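You operate a simulated robot arm through the tools that you are given. There is no shell and no other tool. Be economical: measure what you need, move in short steps, check, and stop when the job is done.

You are at the controls of a simulated two-armed robot. One attempt, no reset.

TASK
Hold the red gripper, set it to 40 kg, store it in drawer three.
Fine: one hand holds it while the other turns the dial; shut the drawer.

It is judged by the outcome, as a careful person would: the job done as asked, and still so three seconds after it is handed in. It fails if anything else is knocked over, pushed out of place, dropped, spilled or broken.

THE ROBOT
Two 7-joint arms with two-finger parallel grippers on one trunk, on a base that drives. Base frame: it is fixed to the floor where the robot stands at the start and does not move with it; the origin is under the middle of the robot, x ahead of it, y to its left, z up. Units: cm, rad, N and s.
The left shoulder is at the start at [6, 14.3, 92.6], the right one opposite. With the tool pointing down near the work surface each hand reaches from about 28 to 70 cm from the robot's upright axis, wherever it stands, measured 20 degrees to its own side. Places, roughly: drawer three [50, -10, 50]; inside of drawer three [60, -10, 40]. Payload 1.57 kg a hand.
The TCP of each hand is the grasp point between the finger pads, 3 cm short of the fingertips. In the tool frame z runs along the fingers and y along their closing line. The gripper opens to 11 cm. The fingers are 2.4 cm wide and 1.2 cm thick; the gripper's body (4.8 by 11.2 cm) begins 7.8 cm behind the TCP.
Orientation is that of the tool frame in the base frame, as a unit quaternion [x, y, z, w]. With the fingers straight down and closing along the base's y, the tool's x points along the base's -x, its y along +y and its z along -z.

THE INTERFACE
- The arms move only by the tool apply_moves. It takes "left_moves", "right_moves" or both (then of equal length, played together; a hand with none holds still); each is a list of rows, each a list of 7 numbers: the shift along the tool's x, y, z in m, then the turn, a rotation vector about the tool's x, y, z in rad, then the finger opening in m, from 0 to 0.11. In form: [[dx, dy, dz, ax, ay, az, jaw], ...]. A call has 1 to 20 rows; each row shifts and turns the commanded pose from where the row before left it, along the tool's axes as they then stand. Each row takes 0.2 s and may step no farther than 5 cm and 0.15 rad from the row before; otherwise, or with a gripper value out of range, the whole call is refused. Where a pose cannot be reached the arm comes as near as it can. A force on the tool above 40 N (or 10 N above the force at the start of the call, whichever is more), or a blocked arm, ends the call early, and 0.2 s more pass. The fingers move at their own pace (about 4.5 cm/s each) and stop on an object; they squeeze with about 37 N. The grip force told is the motor's: it shows also when the fingers shut on nothing. Time passes only in rows, and 0.2 s behind the last, so rows that do not move let the fingers close. It gives the time, the measured TCP pose, the force on the tool (base axes), the opening and the grip force at its end, in the units of the frame above (readings bear some noise), with the torque about the TCP (base axes, N m) and any sound that the robot's microphone picked up.
- Cameras (640 x 400 px; columns grow to the right, rows downward): "scene" is now at [3.83, -1.93, 152.58]; the picture's right is [-0.26, -0.96, 0.00], its down [-0.80, 0.22, -0.56] and it looks along [0.54, -0.15, -0.83] (base axes); focal length 255 px, centre (320, 200). "left" rides on the left gripper at [7, -1.6, -14.1] in its tool frame; the picture's right is [0.23, 0.97, 0.00], its down [-0.86, 0.20, -0.48] and it looks along [-0.47, 0.11, 0.88] (tool axes); focal length 222 px, centre (320, 200). "right" rides on the right gripper at [7, 1.6, -14.1] in its tool frame; the picture's right is [-0.23, 0.97, 0.00], its down [-0.86, -0.20, -0.48] and it looks along [-0.47, -0.11, 0.88] (tool axes); focal length 222 px, centre (320, 200). There is no depth. A picture from a camera that has moved, and an enlarged one, comes with that camera's place and axes in the base frame and with its lens.
- snapshot(camera): a new picture of that camera. No time passes.
- raise_lower(by): slides the trunk up (or, below 0, down) by that many cm; the arms and the scene camera ride with it, the base frame stays. It gives what a move gives, with no picture.
- roll_base(legs): drives the robot by 1 to 6 legs, each [ahead, left, turn to the left] in cm, cm and rad, along the robot's own axes; the way and the turn of a leg run together, so that a leg with both is an arc; at most 150 cm and 3.142 rad a leg. The arms and the cameras ride along, it lands a little off, and it stops where it bumps. It gives what a move gives.
- pan_tilt(pan, tilt): turns the head with the scene camera to pan (to the left, within 1.501 rad either way) and tilt (down, from -0.506 to 1.204), counted from straight ahead of the robot. It gives what a move gives.
- enlarge(camera, box): a new picture of the part [left, top, right, bottom] of that camera's present view, enlarged. No time passes.
- sign_off(): hands the job in; it is judged then, once.

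Work in short steps. Places have to be worked out from the pictures, the camera data and where the tool is seen: move nearer, look again, correct. Check each grasp and each placing, and mend what went wrong. You have 120 turns and 108 pictures in all, those below and enlarged ones among them. Open the grippers and draw the arms clear of the work before you hand the job in, unless the task says otherwise; then end with one line.

The tools are called after "Emit:" as name(argument=value, ...) on one line, values as JSON. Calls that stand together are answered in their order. apply_moves: Moves the arms, as the interface text tells. Its arguments: {"type":"object","properties":{"left_moves":{"type":"array"},"right_moves":{"type":"array"}},"required":[]} The other tools are called the same way: raise_lower (by) slides the trunk up or down; roll_base (legs) drives the base; pan_tilt (pan, tilt) turns the head that bears the scene camera; snapshot (camera) takes a picture; enlarge (camera, box) takes an enlarged picture of a part of a camera's view; sign_off () hands the job in.

At the start:

```text
time: 0.0
left_eef_pos: [59.6, 24.99, 100.03]
left_ee_rot: [-0.001, 1.0, 0.0, 0.0]
left_wrist_force: [0.2, 0.1, 1.0]
left_ft_torque: [-0.01, -0.02, -0.01]
left_grip_width: 11.0
left_gripper_force: 0.0
right_eef_pos: [58.48, -25.74, 100.04]
right_ee_rot: [0.0, 1.0, 0.0, 0.001]
right_wrist_force: [0.2, 0.4, 0.0]
right_ft_torque: [-0.02, -0.03, -0.02]
right_grip_width: 10.99
right_gripper_force: 0.2
trunk travel left (down, up): [-52.5, 6.5]
robot x, y, heading: [-0.35, -0.02, 0.002]
head pan, tilt: [-0.265, 0.979]
```

scene: 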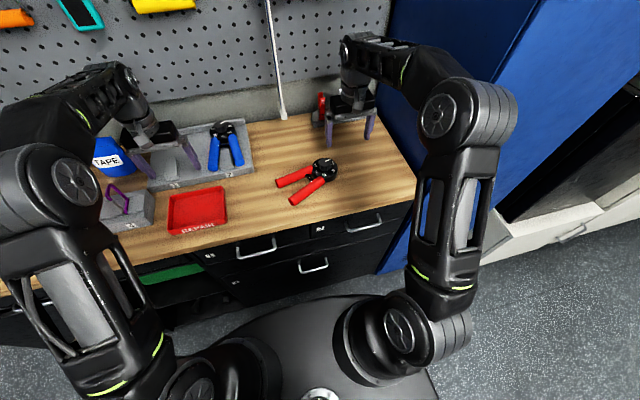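
right: 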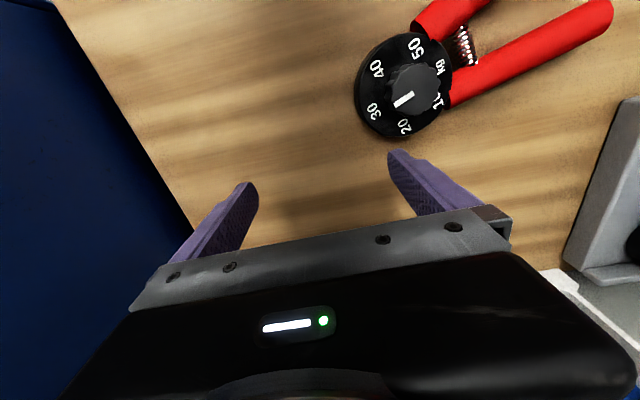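
left: 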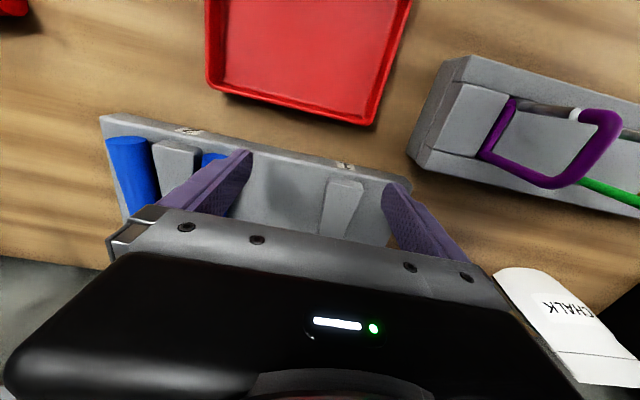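

The red hand-gripper with its dial lies at centre; drawers are below the counter. I enlarge views of the dial and of the drawer labels.

Emit:
enlarge(camera="scene", box=[250, 130, 370, 220])

Emit:
enlarge(camera="scene", box=[130, 190, 420, 320])

Emit:
enlarge(camera="right", box=[330, 0, 510, 150])

```text
4.44 times, centred on (310, 175) of scene
camera zoom: at [3.83, -1.93, 152.58], right [-0.26, -0.96, 0.0], down [-0.8, 0.22, -0.56], along [0.54, -0.15, -0.83], focal length 1132 px, centre (364, 311)
```

zoom: 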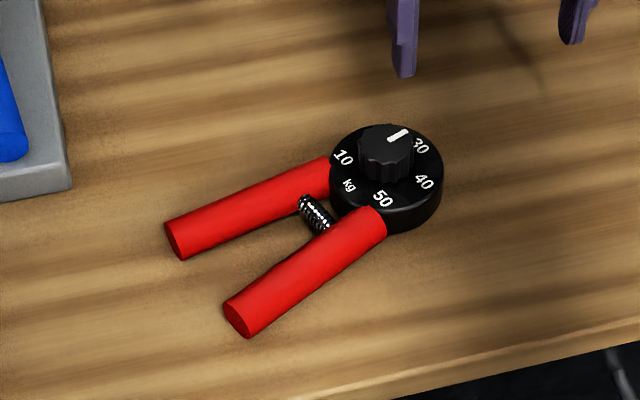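

```text
2.21 times, centred on (275, 255) of scene
camera zoom: at [3.83, -1.93, 152.58], right [-0.26, -0.96, 0.0], down [-0.8, 0.22, -0.56], along [0.54, -0.15, -0.83], focal length 562 px, centre (419, 79)
```

zoom: 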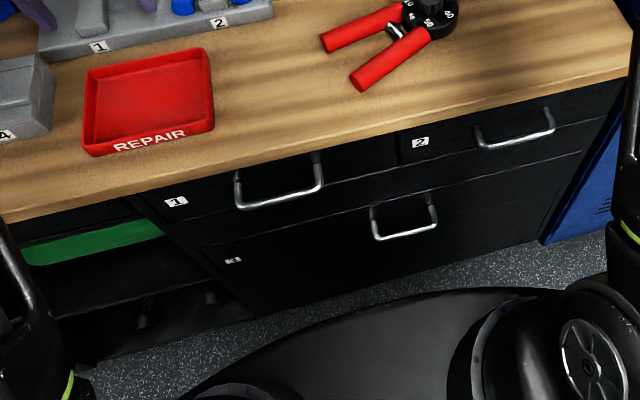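

```text
2.67 times, centred on (420, 75) of right
camera zoom: at [51.53, -24.06, 114.19], right [0.23, 0.97, 0.0], down [0.86, -0.2, 0.48], along [0.47, -0.11, -0.88], focal length 592 px, centre (53, 533)
```

zoom: 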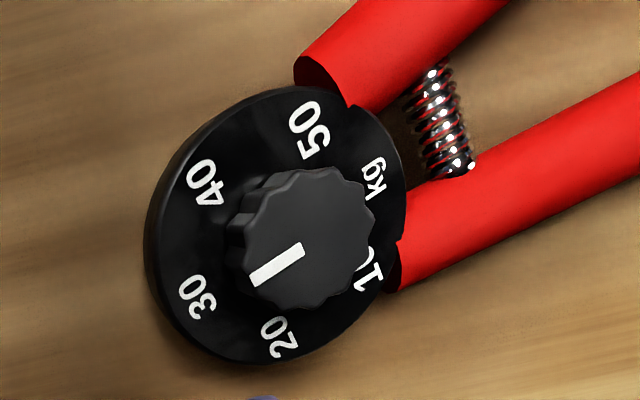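

The dial seems to stand near 30; dial centre is about (54,-17.3), knob top about z 95. I raise the left hand and bring it above the far handle, then turn it so the fingers close across that handle.

Emit:
apply_moves(left_moves=[[0, 0, -0.05, 0, 0, 0, 0.11], [0.011, -0.0424, 0, 0, 0, 0, 0.11], [0.011, -0.0424, 0, 0, 0, 0, 0.11], [0.011, -0.0424, 0, 0, 0, 0, 0.11], [0.011, -0.0424, 0, 0, 0, 0, 0.11], [0.011, -0.0424, 0, 0, 0, 0, 0.11], [0.011, -0.0424, 0, 0, 0, 0, 0.11], [0.011, -0.0424, 0, 0, 0, 0, 0.11], [0, 0, 0, 0, 0, 0.142, 0.11], [0, 0, 0, 0, 0, 0.142, 0.11], [0, 0, 0, 0, 0, 0.142, 0.11], [0, 0, 0, 0, 0, 0.142, 0.11], [0, 0, 0, 0, 0, 0.142, 0.11], [0, 0, 0, 0, 0, 0.142, 0.11], [0, 0, 0, 0, 0, 0.142, 0.11], [0, 0, 0, 0, 0, 0.142, 0.11], [0, 0, 0, 0, 0, 0.142, 0.11]])

Emit:
snapshot(camera="left")

Emit:
snapshot(camera="scene")

```text
time: 3.6
left_eef_pos: [51.93, -4.66, 104.93]
left_ee_rot: [0.598, 0.802, -0.001, 0.0]
left_wrist_force: [0.0, 0.2, -0.2]
left_ft_torque: [0.03, -0.03, 0.01]
left_grip_width: 11.0
left_gripper_force: 0.0
right_eef_pos: [58.42, -25.64, 99.92]
right_ee_rot: [-0.001, 1.0, 0.0, 0.0]
right_wrist_force: [0.8, -0.8, 0.5]
right_ft_torque: [0.02, -0.03, 0.02]
right_grip_width: 11.0
right_gripper_force: 0.1
trunk travel left (down, up): [-52.5, 6.5]
robot x, y, heading: [-0.0, 0.0, -0.001]
head pan, tilt: [-0.265, 0.979]
```

```text
101 pictures are left
camera left: at [48.3, 1.5, 119.1], right [0.87, 0.5, 0.0], down [0.44, -0.76, 0.48], along [0.24, -0.42, -0.88], focal length 222 px, centre (320, 200)
```

left: 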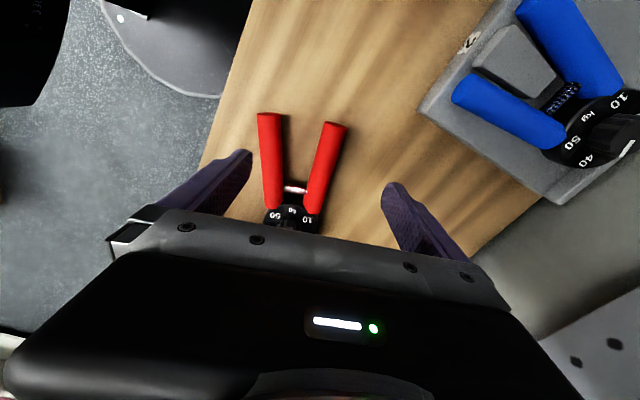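

```text
100 pictures are left
camera scene: at [3.83, -1.92, 152.58], right [-0.26, -0.96, 0.0], down [-0.8, 0.22, -0.56], along [0.54, -0.15, -0.83], focal length 255 px, centre (320, 200)
```

scene: 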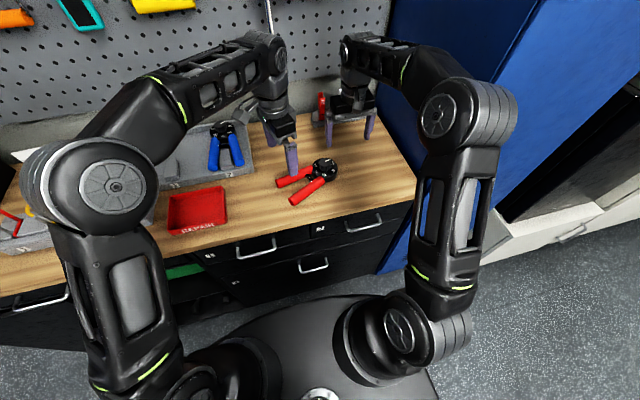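

The far handle runs from about (52.2,-1.9) to (56,-13). I centre the left hand on it near its outer end, narrow the fingers to 6 cm and come down to just above it.

Emit:
apply_moves(left_moves=[[-0.006, 0.006, 0, 0, 0, -0.02, 0.06], [-0.0062, 0.0057, 0.01, 0, 0, -0.02, 0.06], [0, 0, 0.025, 0, 0, 0, 0.06], [0, 0, 0.025, 0, 0, 0, 0.06], [0, 0, 0.02, 0, 0, 0, 0.06]])

Emit:
snapshot(camera="left")

Emit:
enlarge(camera="scene", box=[250, 110, 390, 210])

```text
time: 4.8
left_eef_pos: [53.51, -5.48, 96.81]
left_ee_rot: [0.581, 0.814, 0.0, 0.0]
left_wrist_force: [0.1, -0.2, 0.4]
left_ft_torque: [-0.03, 0.02, 0.01]
left_grip_width: 6.0
left_gripper_force: 0.1
right_eef_pos: [58.57, -25.61, 99.99]
right_ee_rot: [0.0, 1.0, 0.0, 0.0]
right_wrist_force: [-0.8, 0.8, 0.1]
right_ft_torque: [-0.01, -0.01, 0.02]
right_grip_width: 10.95
right_gripper_force: 0.1
trunk travel left (down, up): [-52.5, 6.5]
robot x, y, heading: [0.02, 0.21, 0.001]
head pan, tilt: [-0.265, 0.979]
```

```text
99 pictures are left
camera left: at [49.58, 0.44, 111.0], right [0.85, 0.53, 0.0], down [0.47, -0.74, 0.48], along [0.25, -0.41, -0.88], focal length 222 px, centre (320, 200)
```

left: 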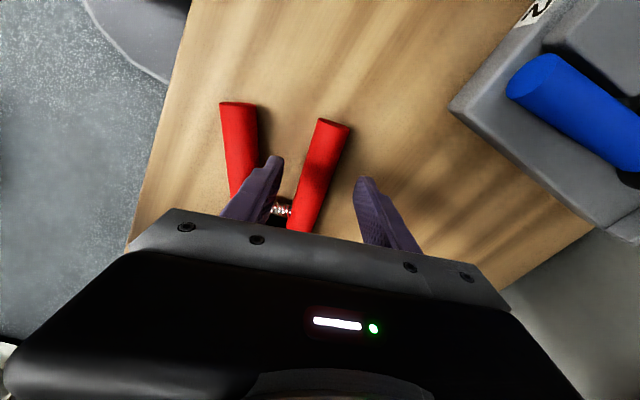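

```text
4.00 times, centred on (320, 160) of scene
camera zoom: at [3.84, -1.94, 152.58], right [-0.26, -0.96, 0.0], down [-0.8, 0.22, -0.56], along [0.54, -0.15, -0.83], focal length 1019 px, centre (320, 360)
```

zoom: 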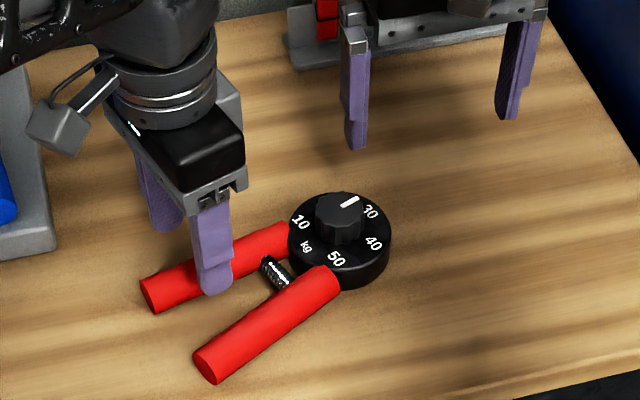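

The gap finger clears the near handle by nearly 2 cm and the far handle is between the fingers. I go down 3.4 cm and close.

Emit:
apply_moves(left_moves=[[0, 0, 0.017, 0, 0, 0, 0.06], [0, 0, 0.017, 0, 0, 0, 0.06], [0, 0, 0, 0, 0, 0, 0.06], [0, 0, 0, 0, 0, 0, 0.04], [0, 0, 0, 0, 0, 0, 0.025], [0, 0, 0, 0, 0, 0, 0.015], [0, 0, 0, 0, 0, 0, 0.01], [0, 0, 0, 0, 0, 0, 0.01]])

Emit:
enlarge(camera="scene", box=[250, 110, 390, 210])

Emit:
snapshot(camera="left")

```text
time: 6.6
left_eef_pos: [53.29, -5.48, 93.55]
left_ee_rot: [0.581, 0.814, 0.0, -0.001]
left_wrist_force: [-0.2, 0.2, 0.0]
left_ft_torque: [0.13, 0.01, 0.0]
left_grip_width: 2.98
left_gripper_force: 36.9
right_eef_pos: [58.6, -25.57, 100.01]
right_ee_rot: [0.001, 1.0, 0.0, -0.001]
right_wrist_force: [-0.5, 0.3, 0.5]
right_ft_torque: [0.0, -0.01, 0.01]
right_grip_width: 11.01
right_gripper_force: 0.0
trunk travel left (down, up): [-52.5, 6.5]
robot x, y, heading: [-0.26, 0.02, -0.004]
head pan, tilt: [-0.265, 0.979]
```

```text
4.00 times, centred on (320, 160) of scene
camera zoom: at [3.83, -1.93, 152.58], right [-0.26, -0.96, 0.0], down [-0.8, 0.22, -0.56], along [0.54, -0.15, -0.83], focal length 1019 px, centre (320, 360)
```

zoom: 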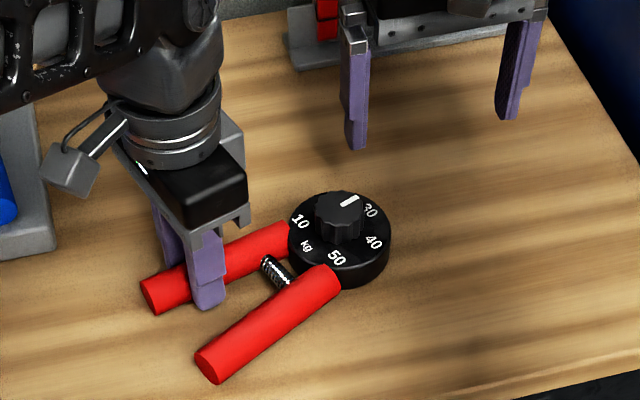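

```text
96 pictures are left
camera left: at [49.49, 0.47, 107.69], right [0.85, 0.53, 0.0], down [0.47, -0.74, 0.48], along [0.25, -0.4, -0.88], focal length 222 px, centre (320, 200)
```

left: 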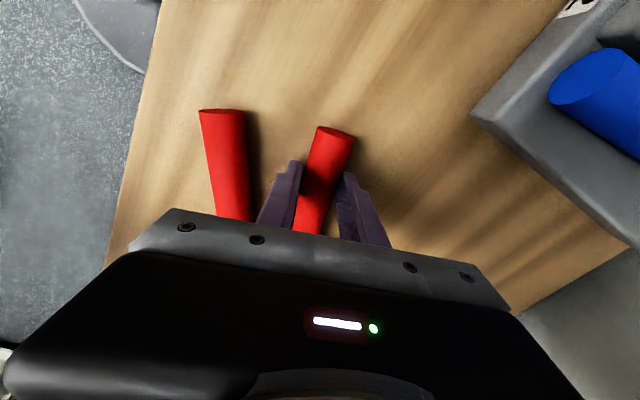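

The left hand holds the handle (3 cm, 37 N). Now the right hand goes over the knob at about (54,-17.35), kept high, pre-turned counter-clockwise 50° so it has room to turn clockwise.

Emit:
apply_moves(right_moves=[[0, 0, -0.04, 0, 0, 0, 0.11], [0.023, 0.041, 0, 0, 0, 0, 0.09], [0.023, 0.041, 0, 0, 0, 0, 0.07], [0, 0, 0, 0, 0, -0.145, 0.07], [0, 0, 0, 0, 0, -0.145, 0.07], [0, 0, 0, 0, 0, -0.145, 0.07], [0, 0, 0, 0, 0, -0.145, 0.07], [0, 0, 0, 0, 0, -0.145, 0.07], [0, 0, 0, 0, 0, -0.145, 0.07]])

Emit:
snapshot(camera="right")

Emit:
enlarge(camera="scene", box=[250, 110, 390, 210])

```text
time: 8.6
left_eef_pos: [53.45, -5.45, 93.55]
left_ee_rot: [0.58, 0.814, 0.0, -0.001]
left_wrist_force: [-0.6, -0.9, 0.9]
left_ft_torque: [0.06, 0.04, -0.04]
left_grip_width: 2.88
left_gripper_force: 37.0
right_eef_pos: [53.94, -17.37, 103.86]
right_ee_rot: [-0.423, 0.906, -0.001, 0.0]
right_wrist_force: [0.3, 0.6, 0.5]
right_ft_torque: [0.0, 0.02, -0.03]
right_grip_width: 7.02
right_gripper_force: 0.0
trunk travel left (down, up): [-52.5, 6.5]
robot x, y, heading: [0.34, -0.3, 0.003]
head pan, tilt: [-0.265, 0.979]
```

```text
95 pictures are left
camera right: at [48.2, -21.8, 118.17], right [-0.6, 0.8, 0.0], down [0.7, 0.53, 0.48], along [0.38, 0.29, -0.88], focal length 222 px, centre (320, 200)
```

right: 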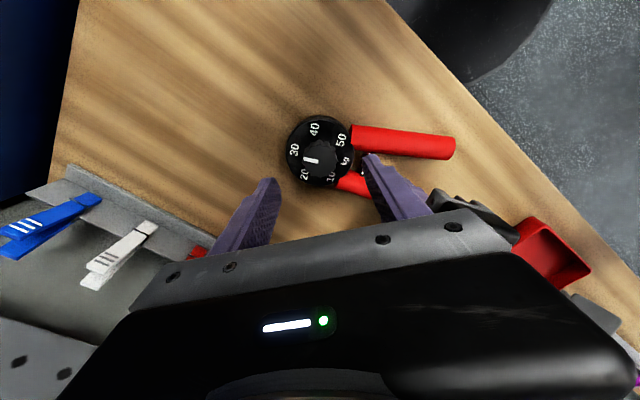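

```text
4.00 times, centred on (320, 160) of scene
camera zoom: at [3.83, -1.93, 152.58], right [-0.26, -0.96, 0.0], down [-0.8, 0.22, -0.56], along [0.54, -0.15, -0.83], focal length 1019 px, centre (320, 360)
```

zoom: 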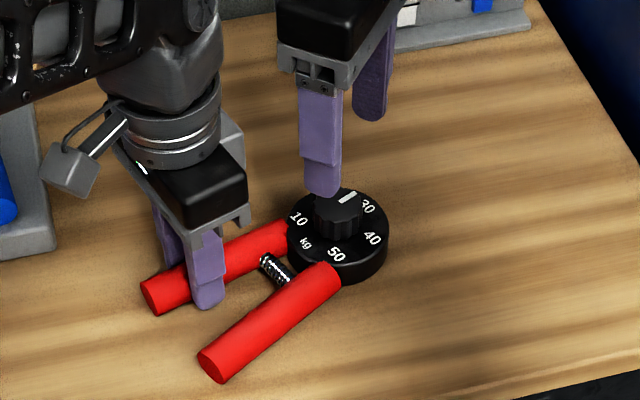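

I enlarge the dial in the right camera to read its pointer and fix the knob's centre.

Emit:
enlarge(camera="right", box=[270, 105, 370, 195])

```text
4.44 times, centred on (320, 150) of right
camera zoom: at [48.2, -21.8, 118.17], right [-0.6, 0.8, 0.0], down [0.7, 0.53, 0.48], along [0.38, 0.29, -0.88], focal length 987 px, centre (320, 422)
```

zoom: 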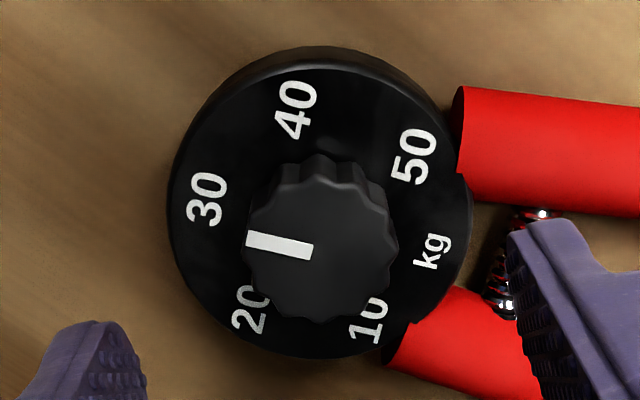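

The knob (3.6 cm wide) is centred near (54.1,-17.2), the pointer is about at 30, and 40 lies about 60–65° clockwise. I lower the right hand to z 96.4, tips just over the disc, and close on the knob.

Emit:
apply_moves(right_moves=[[0, 0, 0.03, 0, 0, 0, 0.07], [0, 0, 0.03, 0, 0, 0, 0.07], [0, 0, 0.0135, 0, 0, 0, 0.07], [0, 0, 0, 0, 0, 0, 0.06], [0, 0, 0, 0, 0, 0, 0.045], [0, 0, 0, 0, 0, 0, 0.035], [0, 0, 0, 0, 0, 0, 0.03], [0, 0, 0, 0, 0, 0, 0.03]])

Emit:
enlarge(camera="scene", box=[250, 110, 390, 210])

Emit:
snapshot(camera="right")

```text
time: 10.4
left_eef_pos: [53.31, -5.41, 93.51]
left_ee_rot: [0.581, 0.814, 0.001, -0.002]
left_wrist_force: [-11.0, 7.4, 5.3]
left_ft_torque: [-0.15, 0.31, -1.07]
left_grip_width: 2.88
left_gripper_force: 37.5
right_eef_pos: [53.9, -17.44, 96.68]
right_ee_rot: [-0.422, 0.906, -0.001, 0.0]
right_wrist_force: [11.6, -9.1, -2.8]
right_ft_torque: [-0.29, -0.25, -0.14]
right_grip_width: 4.25
right_gripper_force: 7.5
trunk travel left (down, up): [-52.5, 6.5]
robot x, y, heading: [-0.16, 0.05, 0.0]
head pan, tilt: [-0.265, 0.979]
```

```text
4.00 times, centred on (320, 160) of scene
camera zoom: at [3.8, -1.94, 152.59], right [-0.26, -0.96, 0.0], down [-0.8, 0.22, -0.56], along [0.54, -0.15, -0.83], focal length 1019 px, centre (320, 360)
```

zoom: 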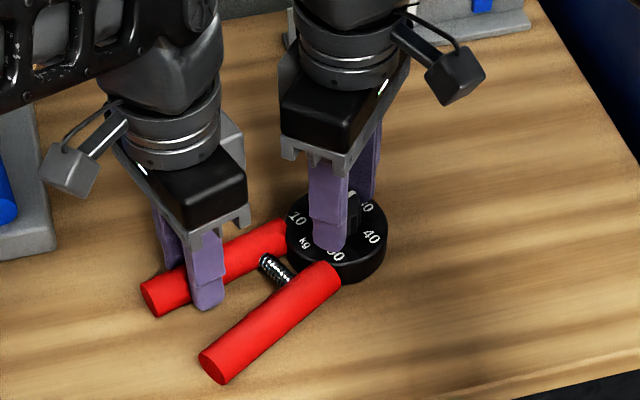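

```text
91 pictures are left
camera right: at [48.15, -21.77, 110.92], right [-0.6, 0.8, 0.0], down [0.7, 0.52, 0.48], along [0.39, 0.28, -0.88], focal length 222 px, centre (320, 200)
```

right: 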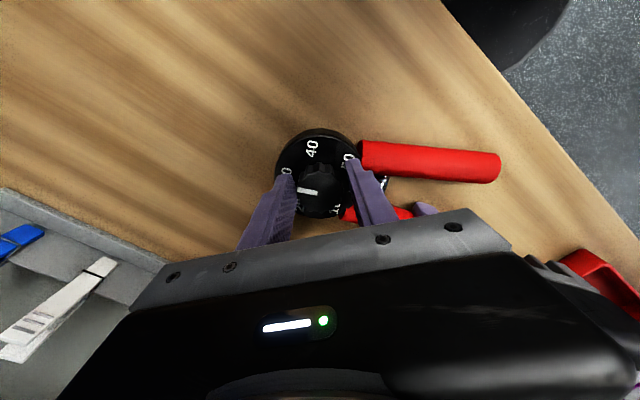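

One finger touched first, with a 14 N side load, so the knob sits about 3 mm towards tool −y. I shift the hand that way and let the fingers finish closing.

Emit:
apply_moves(right_moves=[[0, -0.003, 0, 0, 0, 0, 0.03], [0, 0, 0, 0, 0, 0, 0.03], [0, 0, 0, 0, 0, 0, 0.025], [0, 0, 0, 0, 0, 0, 0.025]])

```text
time: 11.4
left_eef_pos: [53.28, -5.32, 93.52]
left_ee_rot: [0.58, 0.814, 0.0, 0.001]
left_wrist_force: [-8.5, 4.7, -0.5]
left_ft_torque: [0.35, 0.17, -0.84]
left_grip_width: 2.87
left_gripper_force: 37.0
right_eef_pos: [54.16, -17.61, 96.7]
right_ee_rot: [-0.422, 0.907, 0.0, -0.001]
right_wrist_force: [5.3, -4.7, 3.6]
right_ft_torque: [-0.25, -0.18, -0.06]
right_grip_width: 3.84
right_gripper_force: 37.4
trunk travel left (down, up): [-52.5, 6.5]
robot x, y, heading: [0.46, 0.16, -0.005]
head pan, tilt: [-0.265, 0.979]
```

Both fingers grip the knob now (3.84 cm, 37 N). I relieve the remaining side load by 2 mm and turn clockwise about 30° first to see that it follows.

Emit:
apply_moves(right_moves=[[0, -0.002, 0, 0, 0, 0, 0.025], [0, 0, 0, 0, 0, 0.1, 0.025], [0, 0, 0, 0, 0, 0.1, 0.025], [0, 0, 0, 0, 0, 0.1, 0.025], [0, 0, 0, 0, 0, 0.1, 0.025], [0, 0, 0, 0, 0, 0.1, 0.025]])

Emit:
enlarge(camera="right", box=[250, 120, 390, 240])

Emit:
enlarge(camera="scene", box=[250, 110, 390, 210])

```text
time: 12.8
left_eef_pos: [53.39, -5.57, 93.61]
left_ee_rot: [0.581, 0.814, -0.002, 0.003]
left_wrist_force: [5.3, -17.4, -6.7]
left_ft_torque: [0.24, -0.06, 0.29]
left_grip_width: 2.81
left_gripper_force: 36.7
right_eef_pos: [54.18, -17.5, 96.7]
right_ee_rot: [-0.185, 0.983, 0.003, 0.001]
right_wrist_force: [-9.2, 20.8, 13.3]
right_ft_torque: [1.18, 0.37, 0.22]
right_grip_width: 3.87
right_gripper_force: 37.1
trunk travel left (down, up): [-52.5, 6.5]
robot x, y, heading: [-0.04, 0.18, -0.002]
head pan, tilt: [-0.265, 0.979]
```

```text
3.33 times, centred on (320, 180) of right
camera zoom: at [47.06, -18.59, 110.9], right [-0.14, 0.99, 0.0], down [0.87, 0.12, 0.48], along [0.47, 0.07, -0.88], focal length 740 px, centre (320, 267)
```

zoom: 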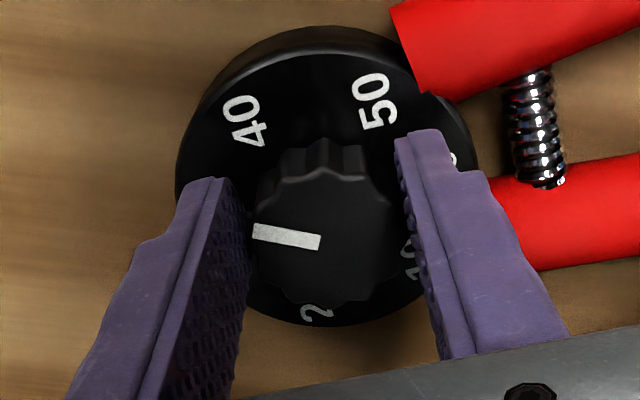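

```text
4.00 times, centred on (320, 160) of scene
camera zoom: at [3.73, -1.87, 152.59], right [-0.26, -0.96, 0.0], down [-0.8, 0.22, -0.56], along [0.54, -0.15, -0.83], focal length 1019 px, centre (320, 360)
```

zoom: 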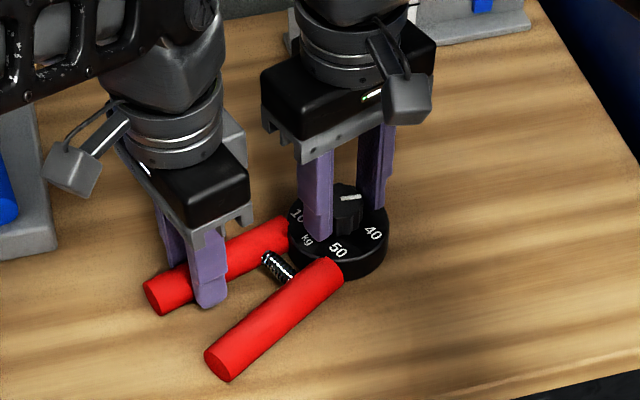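

The knob follows the hand (29° so far). I take off the side load with 3 mm in tool +y and turn on another 32°.

Emit:
apply_moves(right_moves=[[0, 0.003, 0, 0, 0, 0, 0.025], [0, 0, 0, 0, 0, 0.1, 0.025], [0, 0, 0, 0, 0, 0.1, 0.025], [0, 0, 0, 0, 0, 0.1, 0.025], [0, 0, 0, 0, 0, 0.1, 0.025], [0, 0, 0, 0, 0, 0.1, 0.025], [0, 0, 0, 0, 0, 0.06, 0.025]])

Emit:
enlarge(camera="right", box=[250, 120, 390, 240])

Emit:
enlarge(camera="scene", box=[250, 110, 390, 210])

```text
time: 14.4
left_eef_pos: [53.34, -5.5, 93.76]
left_ee_rot: [0.581, 0.814, -0.002, 0.002]
left_wrist_force: [1.2, -25.2, 7.4]
left_ft_torque: [-0.47, 0.01, -0.17]
left_grip_width: 2.8
left_gripper_force: 36.2
right_eef_pos: [54.06, -16.97, 96.69]
right_ee_rot: [0.094, 0.996, 0.002, -0.001]
right_wrist_force: [-1.4, 29.3, 0.0]
right_ft_torque: [0.38, -0.19, 0.2]
right_grip_width: 3.86
right_gripper_force: 37.1
trunk travel left (down, up): [-52.5, 6.5]
robot x, y, heading: [0.28, -0.04, -0.006]
head pan, tilt: [-0.265, 0.979]
```

```text
3.33 times, centred on (320, 180) of right
camera zoom: at [47.57, -14.3, 110.91], right [0.41, 0.91, 0.01], down [0.8, -0.36, 0.48], along [0.44, -0.19, -0.88], focal length 740 px, centre (320, 267)
```

zoom: 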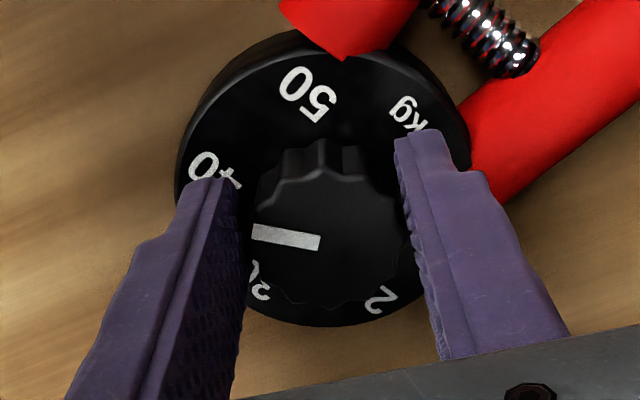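

```text
4.00 times, centred on (320, 160) of scene
camera zoom: at [3.78, -1.85, 152.58], right [-0.26, -0.96, 0.0], down [-0.8, 0.22, -0.56], along [0.54, -0.15, -0.83], focal length 1019 px, centre (320, 360)
```

zoom: 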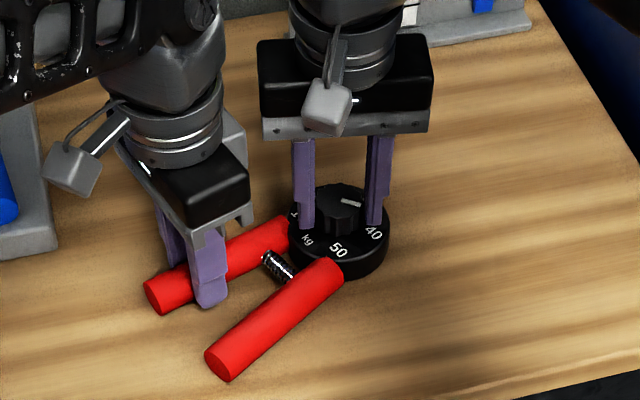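

Turned 61° in all; the pointer looks close to 40. Before judging I ease the pull between the hands, release the knob and rise for a clean look.

Emit:
apply_moves(right_moves=[[0, 0.002, 0, 0, 0, 0, 0.025], [0, 0, 0, 0, 0, 0, 0.04], [0, 0, 0, 0, 0, 0, 0.055], [0, 0, 0, 0, 0, 0, 0.07], [0, 0, 0, 0, 0, 0, 0.07], [0, 0, -0.03, 0, 0, 0, 0.07], [0, 0, -0.04, 0, 0, 0, 0.07]])

Emit:
enlarge(camera="right", box=[250, 100, 390, 200])

Emit:
enlarge(camera="scene", box=[280, 140, 360, 190])

```text
time: 16.0
left_eef_pos: [53.35, -5.3, 93.53]
left_ee_rot: [0.581, 0.814, 0.0, -0.001]
left_wrist_force: [-0.6, 2.5, 5.7]
left_ft_torque: [0.1, 0.04, -0.13]
left_grip_width: 2.8
left_gripper_force: 37.0
right_eef_pos: [54.31, -17.3, 103.54]
right_ee_rot: [0.095, 0.996, 0.0, 0.0]
right_wrist_force: [-0.3, 0.2, -0.3]
right_ft_torque: [0.01, 0.0, 0.0]
right_grip_width: 6.99
right_gripper_force: 0.0
trunk travel left (down, up): [-52.5, 6.5]
robot x, y, heading: [-0.3, 0.01, 0.0]
head pan, tilt: [-0.265, 0.979]
```

```text
4.00 times, centred on (320, 150) of right
camera zoom: at [47.86, -14.45, 117.82], right [0.41, 0.91, 0.0], down [0.8, -0.36, 0.48], along [0.44, -0.2, -0.88], focal length 888 px, centre (320, 400)
```

zoom: 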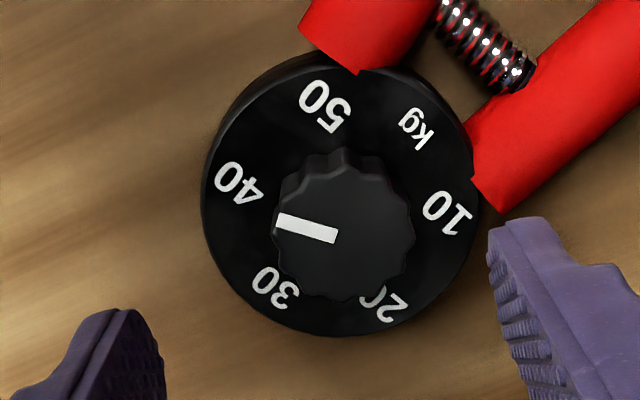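

```text
8.00 times, centred on (320, 165) of scene
camera zoom: at [3.78, -1.91, 152.58], right [-0.26, -0.96, 0.0], down [-0.8, 0.22, -0.56], along [0.54, -0.15, -0.83], focal length 2038 px, centre (320, 480)
```

zoom: 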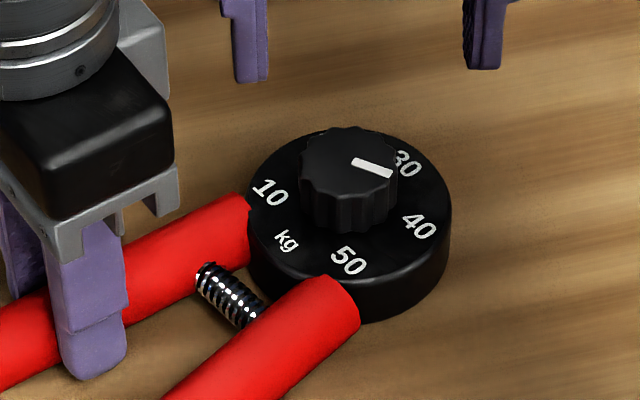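

The pointer appears roughly 5° past 40. I zoom closer to measure it well.

Emit:
enlarge(camera="right", box=[290, 110, 360, 185])

Emit:
enlarge(camera="scene", box=[305, 150, 341, 182])

```text
5.33 times, centred on (325, 148) of right
camera zoom: at [47.86, -14.45, 117.82], right [0.41, 0.91, 0.0], down [0.8, -0.36, 0.48], along [0.44, -0.2, -0.88], focal length 1185 px, centre (293, 480)
```

zoom: 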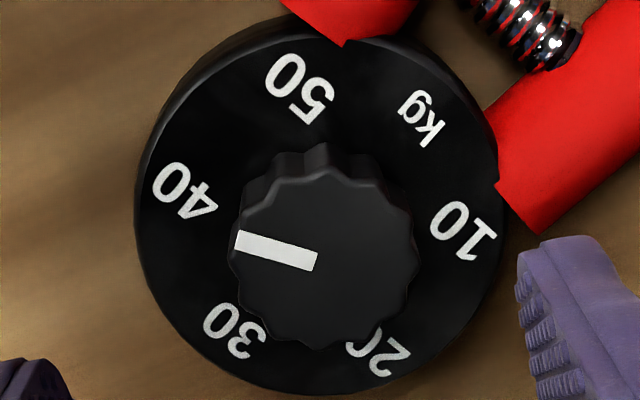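

```text
12.50 times, centred on (323, 166) of scene
camera zoom: at [3.78, -1.91, 152.58], right [-0.26, -0.96, 0.0], down [-0.8, 0.22, -0.56], along [0.54, -0.15, -0.83], focal length 3184 px, centre (282, 625)
```

zoom: 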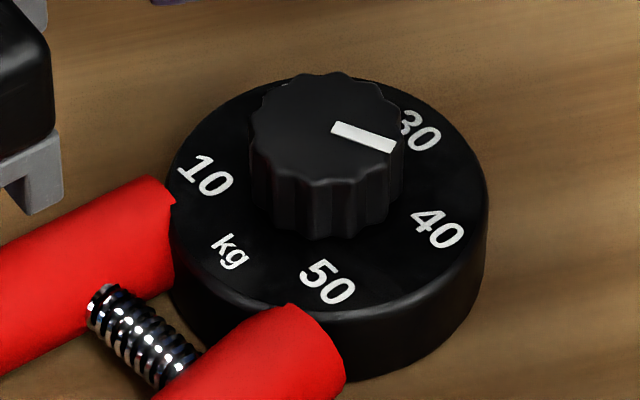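

A circle fit of the labels gives 65° spacing with 40 at −131°, and the pointer is at −130°, so the dial is on 40. Now I raise the right hand clear and lift the gripper a little with the left to see how it hangs.

Emit:
apply_moves(right_moves=[[0, 0, -0.05, 0, 0, 0, 0.07], [0, -0.04, -0.04, 0, 0, 0, 0.07], [0, -0.04, 0, 0, 0, 0, 0.07], [0, -0.02, 0, 0, 0, 0, 0.07], [0, 0, 0, 0, 0, 0, 0.07], [0, 0, 0, 0, 0, 0, 0.07]], left_moves=[[0, 0, 0, 0, 0, 0, 0.01], [0, 0, 0, 0, 0, 0, 0.01], [0, 0, 0, 0, 0, 0, 0.01], [0, 0, -0.015, 0, 0, 0, 0.01], [0, 0, -0.02, 0, 0, 0, 0.01], [0, 0, -0.02, 0, 0, 0, 0.01]])

Emit:
snapshot(camera="scene")

Emit:
snapshot(camera="left")

```text
refused: row 2 steps farther than a row can; nothing moved
```

```text
82 pictures are left
camera scene: at [3.78, -1.91, 152.58], right [-0.26, -0.96, 0.0], down [-0.8, 0.22, -0.56], along [0.54, -0.15, -0.83], focal length 255 px, centre (320, 200)
```

scene: 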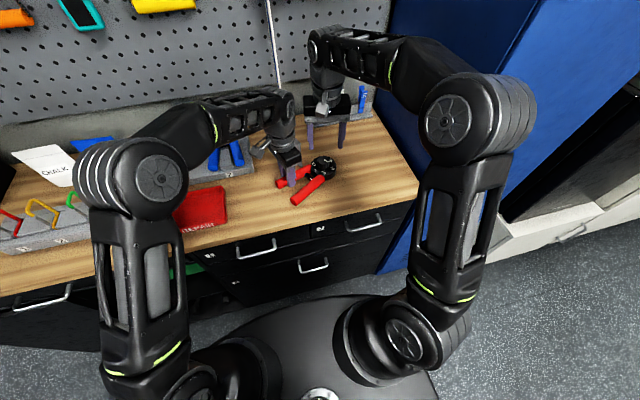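

```text
81 pictures are left
camera left: at [49.48, 0.58, 107.69], right [0.85, 0.53, 0.0], down [0.47, -0.74, 0.48], along [0.25, -0.4, -0.88], focal length 222 px, centre (320, 200)
```

left: 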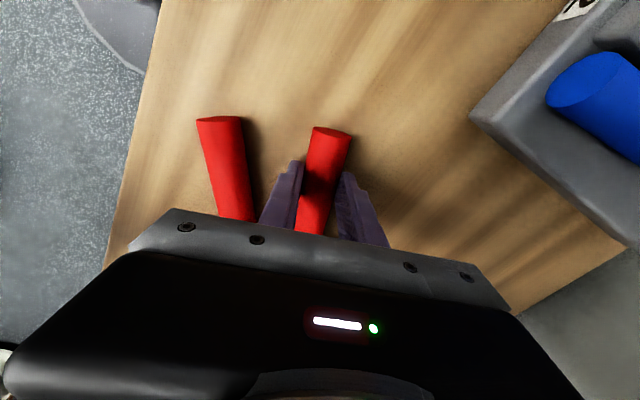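

One row was too long, so nothing moved. I resend with shorter steps.

Emit:
apply_moves(right_moves=[[0, 0, -0.045, 0, 0, 0, 0.07], [0, 0, -0.045, 0, 0, 0, 0.07], [0, -0.04, 0, 0, 0, 0, 0.07], [0, -0.04, 0, 0, 0, 0, 0.07], [0, 0, 0, 0, 0, 0, 0.07], [0, 0, 0, 0, 0, 0, 0.07]], left_moves=[[0, 0, 0, 0, 0, 0, 0.01], [0, 0, 0, 0, 0, 0, 0.01], [0, 0, 0, 0, 0, 0, 0.01], [0, 0, -0.015, 0, 0, 0, 0.01], [0, 0, -0.02, 0, 0, 0, 0.01], [0, 0, -0.02, 0, 0, 0, 0.01]])

Emit:
enlarge(camera="scene", box=[240, 90, 380, 220])

Emit:
snapshot(camera="left")

```text
time: 17.4
left_eef_pos: [53.18, -5.47, 98.98]
left_ee_rot: [0.58, 0.814, 0.0, 0.0]
left_wrist_force: [0.3, -0.6, -2.3]
left_ft_torque: [0.16, 0.03, -0.01]
left_grip_width: 2.79
left_gripper_force: 36.8
right_eef_pos: [52.85, -25.2, 108.17]
right_ee_rot: [0.095, 0.996, 0.0, 0.001]
right_wrist_force: [0.4, -0.9, 0.2]
right_ft_torque: [-0.02, 0.02, 0.0]
right_grip_width: 6.98
right_gripper_force: 0.1
right hand out of reach, approached as far as the arm can: row 2
trunk travel left (down, up): [-52.5, 6.5]
robot x, y, heading: [-0.07, -0.33, -0.001]
head pan, tilt: [-0.265, 0.979]
```

```text
3.08 times, centred on (310, 155) of scene
camera zoom: at [3.8, -1.95, 152.58], right [-0.26, -0.96, 0.0], down [-0.8, 0.22, -0.56], along [0.54, -0.15, -0.83], focal length 784 px, centre (351, 338)
```

zoom: 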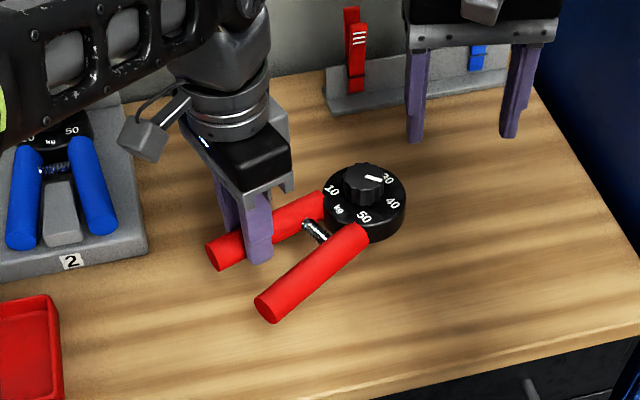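

```text
79 pictures are left
camera left: at [49.38, 0.45, 113.14], right [0.85, 0.53, 0.0], down [0.47, -0.74, 0.48], along [0.25, -0.41, -0.88], focal length 222 px, centre (320, 200)
```

left: 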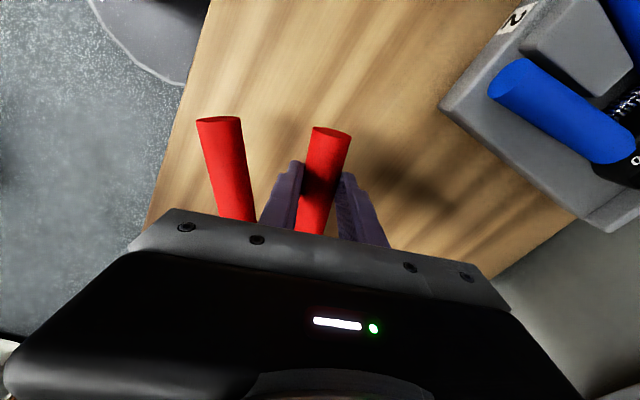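

The gripper hangs rigidly and weighs only about 2 N, so I keep it in the left hand. I lift it a bit more and back the robot 45 cm away from the counter.

Emit:
apply_moves(left_moves=[[0, 0, -0.03, 0, 0, 0, 0.01], [0, 0, -0.03, 0, 0, 0, 0.01], [0, 0, 0, 0, 0, 0, 0.01]])

Emit:
roll_base(legs=[[-45, 0, 0]])

Emit:
pan_tilt(pan=-0.15, tilt=0.85)

Emit:
snapshot(camera="scene")

```text
time: 18.2
left_eef_pos: [53.46, -5.4, 105.09]
left_ee_rot: [0.581, 0.814, 0.0, 0.0]
left_wrist_force: [-0.5, 0.4, -1.7]
left_ft_torque: [0.11, 0.01, 0.0]
left_grip_width: 2.83
left_gripper_force: 37.2
right_eef_pos: [52.91, -25.01, 108.15]
right_ee_rot: [0.095, 0.995, 0.0, 0.001]
right_wrist_force: [0.2, 0.2, 0.7]
right_ft_torque: [-0.04, 0.02, 0.03]
right_grip_width: 7.0
right_gripper_force: 0.0
trunk travel left (down, up): [-52.5, 6.5]
robot x, y, heading: [-0.0, -0.0, 0.0]
head pan, tilt: [-0.265, 0.979]
```

```text
time: 20.9
left_eef_pos: [7.92, -5.4, 105.27]
left_ee_rot: [0.58, 0.815, 0.002, 0.0]
left_wrist_force: [0.4, 1.6, -2.0]
left_ft_torque: [0.15, 0.02, -0.01]
left_grip_width: 2.78
left_gripper_force: 37.6
right_eef_pos: [7.41, -25.14, 108.23]
right_ee_rot: [0.094, 0.996, 0.0, 0.001]
right_wrist_force: [0.1, 0.1, 0.1]
right_ft_torque: [0.03, 0.0, -0.01]
right_grip_width: 7.0
right_gripper_force: 0.1
trunk travel left (down, up): [-52.5, 6.5]
robot x, y, heading: [-45.36, -0.22, 0.008]
head pan, tilt: [-0.265, 0.979]
```

```text
time: 21.6
left_eef_pos: [8.02, -5.43, 105.14]
left_ee_rot: [0.58, 0.814, 0.0, 0.0]
left_wrist_force: [-0.3, -0.8, -2.7]
left_ft_torque: [0.11, -0.02, -0.01]
left_grip_width: 2.82
left_gripper_force: 36.6
right_eef_pos: [7.52, -25.16, 108.07]
right_ee_rot: [0.094, 0.996, 0.0, 0.0]
right_wrist_force: [-0.3, 0.5, 0.3]
right_ft_torque: [0.02, -0.02, 0.0]
right_grip_width: 7.02
right_gripper_force: 0.1
trunk travel left (down, up): [-52.5, 6.5]
robot x, y, heading: [-45.61, 0.0, 0.003]
head pan, tilt: [-0.15, 0.85]
```

```text
78 pictures are left
camera scene: at [-40.66, -1.26, 153.54], right [-0.15, -0.99, 0.0], down [-0.74, 0.11, -0.66], along [0.65, -0.1, -0.75], focal length 255 px, centre (320, 200)
```

scene: 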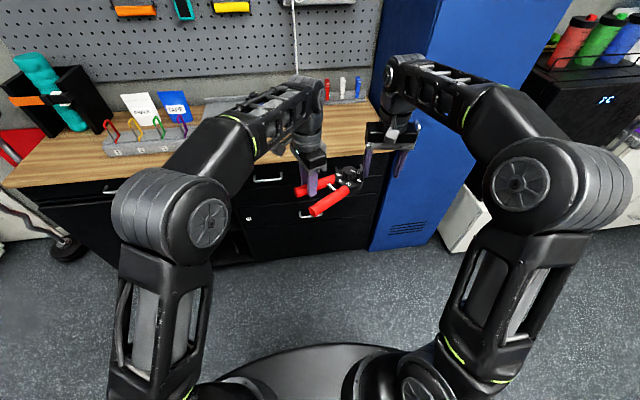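

The robot now stands at x=-45.6. I swing the left hand 18 cm to the left to clear the view, lower the trunk 35 cm, and look at the drawers.

Emit:
apply_moves(left_moves=[[0.0425, 0.0147, 0, 0, 0, 0, 0.01], [0.0425, 0.0147, 0, 0, 0, 0, 0.01], [0.0425, 0.0147, 0, 0, 0, 0, 0.01], [0.0425, 0.0147, 0, 0, 0, 0, 0.01]])

Emit:
raise_lower(by=-35)

Emit:
pan_tilt(pan=-0.1, tilt=0.6)

Emit:
snapshot(camera="scene")

```text
time: 22.6
left_eef_pos: [7.94, 12.65, 104.9]
left_ee_rot: [0.58, 0.815, 0.0, 0.001]
left_wrist_force: [-0.5, 0.5, -2.1]
left_ft_torque: [0.13, -0.02, 0.0]
left_grip_width: 2.82
left_gripper_force: 36.7
right_eef_pos: [7.49, -25.11, 108.29]
right_ee_rot: [0.094, 0.996, 0.0, 0.001]
right_wrist_force: [-0.5, 0.2, 0.1]
right_ft_torque: [-0.02, -0.02, 0.0]
right_grip_width: 7.01
right_gripper_force: 0.1
trunk travel left (down, up): [-52.5, 6.5]
robot x, y, heading: [-45.56, 0.27, -0.001]
head pan, tilt: [-0.15, 0.85]
```

```text
time: 26.1
left_eef_pos: [7.98, 12.56, 69.93]
left_ee_rot: [0.579, 0.815, -0.001, 0.0]
left_wrist_force: [0.2, 0.6, -2.8]
left_ft_torque: [0.12, 0.04, 0.0]
left_grip_width: 2.8
left_gripper_force: 36.4
right_eef_pos: [7.47, -25.09, 73.06]
right_ee_rot: [0.095, 0.996, 0.0, 0.0]
right_wrist_force: [0.3, -0.4, -0.8]
right_ft_torque: [-0.02, 0.0, -0.01]
right_grip_width: 6.99
right_gripper_force: 0.1
trunk travel left (down, up): [-17.5, 41.5]
robot x, y, heading: [-45.08, -0.15, -0.001]
head pan, tilt: [-0.15, 0.85]
```

```text
time: 26.8
left_eef_pos: [7.77, 12.6, 69.86]
left_ee_rot: [0.58, 0.815, 0.0, 0.001]
left_wrist_force: [-0.2, -0.4, -1.6]
left_ft_torque: [0.14, 0.0, -0.02]
left_grip_width: 2.8
left_gripper_force: 36.7
right_eef_pos: [7.42, -25.22, 73.22]
right_ee_rot: [0.095, 0.995, 0.001, 0.0]
right_wrist_force: [0.5, -0.9, 0.2]
right_ft_torque: [-0.01, -0.01, -0.04]
right_grip_width: 7.03
right_gripper_force: 0.1
trunk travel left (down, up): [-17.5, 41.5]
robot x, y, heading: [-45.44, -0.18, -0.004]
head pan, tilt: [-0.099, 0.6]
```

```text
77 pictures are left
camera scene: at [-39.61, -0.96, 120.63], right [-0.1, -1.0, 0.0], down [-0.56, 0.06, -0.82], along [0.82, -0.08, -0.57], focal length 255 px, centre (320, 200)
```

scene: 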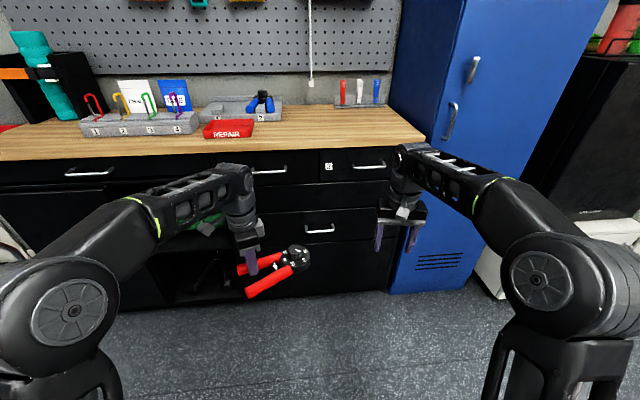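

Drawer fronts are in view now; I enlarge them to read labels and measure the handle.

Emit:
enlarge(camera="scene", box=[230, 130, 430, 310])

```text
2.22 times, centred on (330, 220) of scene
camera zoom: at [-39.61, -0.96, 120.63], right [-0.1, -1.0, 0.0], down [-0.56, 0.06, -0.82], along [0.82, -0.08, -0.57], focal length 566 px, centre (298, 156)
```

zoom: 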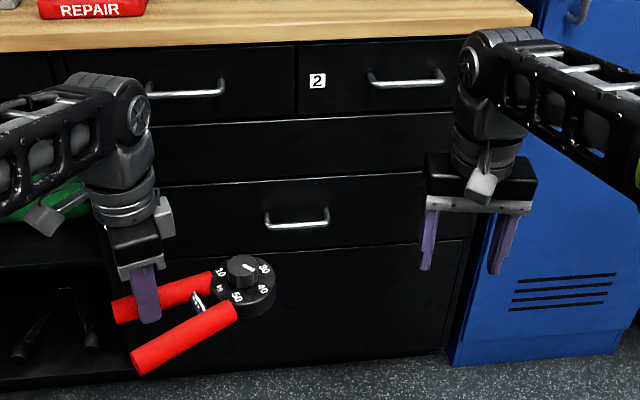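

Triangulating the two views, drawer three's handle bar is at about (36.8,-8.2,52.5), with the front at x≈40. I straighten the right hand, move it ahead 9 cm and pitch it until the fingers point forward.

Emit:
apply_moves(right_moves=[[0, 0, 0, 0, 0, -0.095, 0.07], [0, 0, 0, 0, 0, -0.095, 0.07], [-0.045, 0, 0, 0, 0, 0, 0.07], [-0.045, 0, 0, 0, 0, 0, 0.07], [0, 0, 0, 0, -0.1428, 0, 0.07], [0, 0, 0, 0, -0.1428, 0, 0.07], [0, 0, 0, 0, -0.1428, 0, 0.07], [0, 0, 0, 0, -0.1428, 0, 0.07], [0, 0, 0, 0, -0.1428, 0, 0.07], [0, 0, 0, 0, -0.1428, 0, 0.07], [0, 0, 0, 0, -0.1428, 0, 0.07], [0, 0, 0, 0, -0.1428, 0, 0.07], [0, 0, 0, 0, -0.1428, 0, 0.07], [0, 0, 0, 0, -0.1428, 0, 0.07], [0, 0, 0, 0, -0.1428, 0, 0.07]])

Emit:
snapshot(camera="scene")

```text
time: 30.0
left_eef_pos: [7.97, 12.43, 69.96]
left_ee_rot: [0.581, 0.814, 0.0, 0.001]
left_wrist_force: [0.1, -0.7, -1.6]
left_ft_torque: [0.17, -0.03, 0.02]
left_grip_width: 2.76
left_gripper_force: 36.5
right_eef_pos: [9.13, -26.23, 76.37]
right_ee_rot: [-0.03, 0.713, -0.026, 0.7]
right_wrist_force: [0.0, -0.5, 1.2]
right_ft_torque: [0.11, 0.15, 0.12]
right_grip_width: 7.0
right_gripper_force: 0.1
right hand out of reach, approached as far as the arm can: row 3, 4, 15
trunk travel left (down, up): [-17.5, 41.5]
robot x, y, heading: [-45.46, 0.03, 0.007]
head pan, tilt: [-0.099, 0.6]
```

```text
75 pictures are left
camera scene: at [-39.66, -1.1, 120.63], right [-0.1, -1.0, 0.0], down [-0.56, 0.06, -0.83], along [0.82, -0.08, -0.56], focal length 255 px, centre (320, 200)
```

scene: 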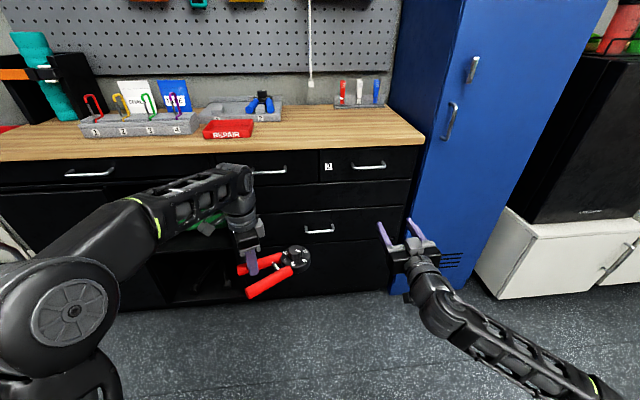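

The hand points forward now. I roll it 90° so the fingers close vertically, and move it down toward handle height.

Emit:
apply_moves(right_moves=[[0, 0, 0, 0, 0, 0.1428, 0.07], [0, 0, 0, 0, 0, 0.1428, 0.07], [0, 0, 0, 0, 0, 0.1428, 0.07], [0, 0, 0, 0, 0, 0.1428, 0.07], [0, 0, 0, 0, 0, 0.1428, 0.07], [0, 0, 0, 0, 0, 0.1428, 0.07], [0, 0, 0, 0, 0, 0.1428, 0.07], [0, 0, 0, 0, 0, 0.1428, 0.07], [0, 0, 0, 0, 0, 0.1428, 0.07], [0, 0, 0, 0, 0, 0.1428, 0.07], [0, 0, 0, 0, 0, 0.1428, 0.07]])

Emit:
snapshot(camera="scene")

Emit:
snapshot(camera="right")

```text
time: 32.4
left_eef_pos: [7.88, 12.64, 69.88]
left_ee_rot: [0.58, 0.815, 0.0, 0.0]
left_wrist_force: [0.0, -0.1, -2.2]
left_ft_torque: [0.12, -0.03, -0.03]
left_grip_width: 2.81
left_gripper_force: 36.9
right_eef_pos: [9.26, -26.67, 76.62]
right_ee_rot: [0.5, 0.502, 0.5, 0.498]
right_wrist_force: [0.0, -0.4, -0.5]
right_ft_torque: [0.0, -0.01, -0.02]
right_grip_width: 6.97
right_gripper_force: 0.1
right hand out of reach, approached as far as the arm can: row 1
trunk travel left (down, up): [-17.5, 41.5]
robot x, y, heading: [-45.7, -0.23, -0.001]
head pan, tilt: [-0.099, 0.6]
```

```text
74 pictures are left
camera scene: at [-39.61, -0.96, 120.64], right [-0.1, -1.0, 0.0], down [-0.56, 0.06, -0.82], along [0.82, -0.08, -0.57], focal length 255 px, centre (320, 200)
```

scene: 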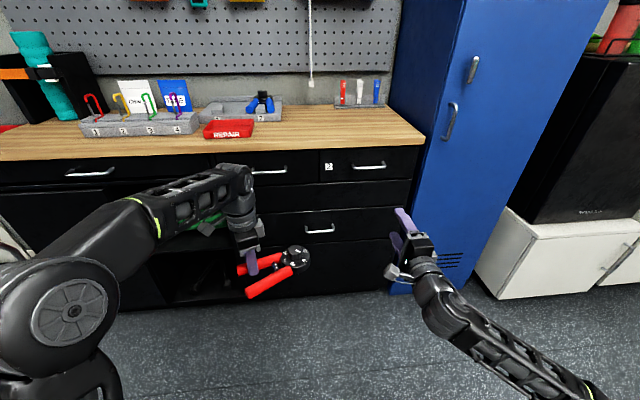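

```text
73 pictures are left
camera right: at [-5.0, -19.75, 78.44], right [0.01, -0.23, 0.97], down [-0.48, -0.86, -0.2], along [0.88, -0.46, -0.11], focal length 222 px, centre (320, 200)
```

right: 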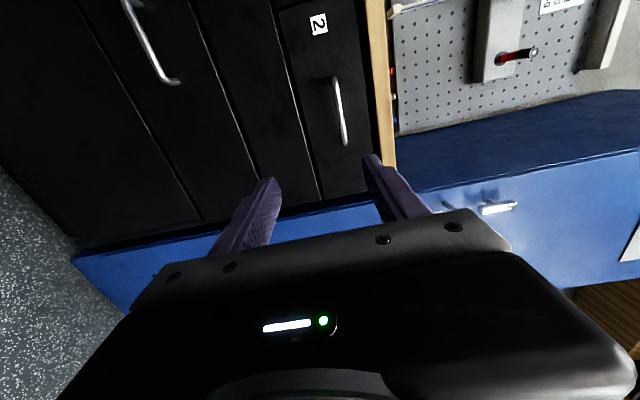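

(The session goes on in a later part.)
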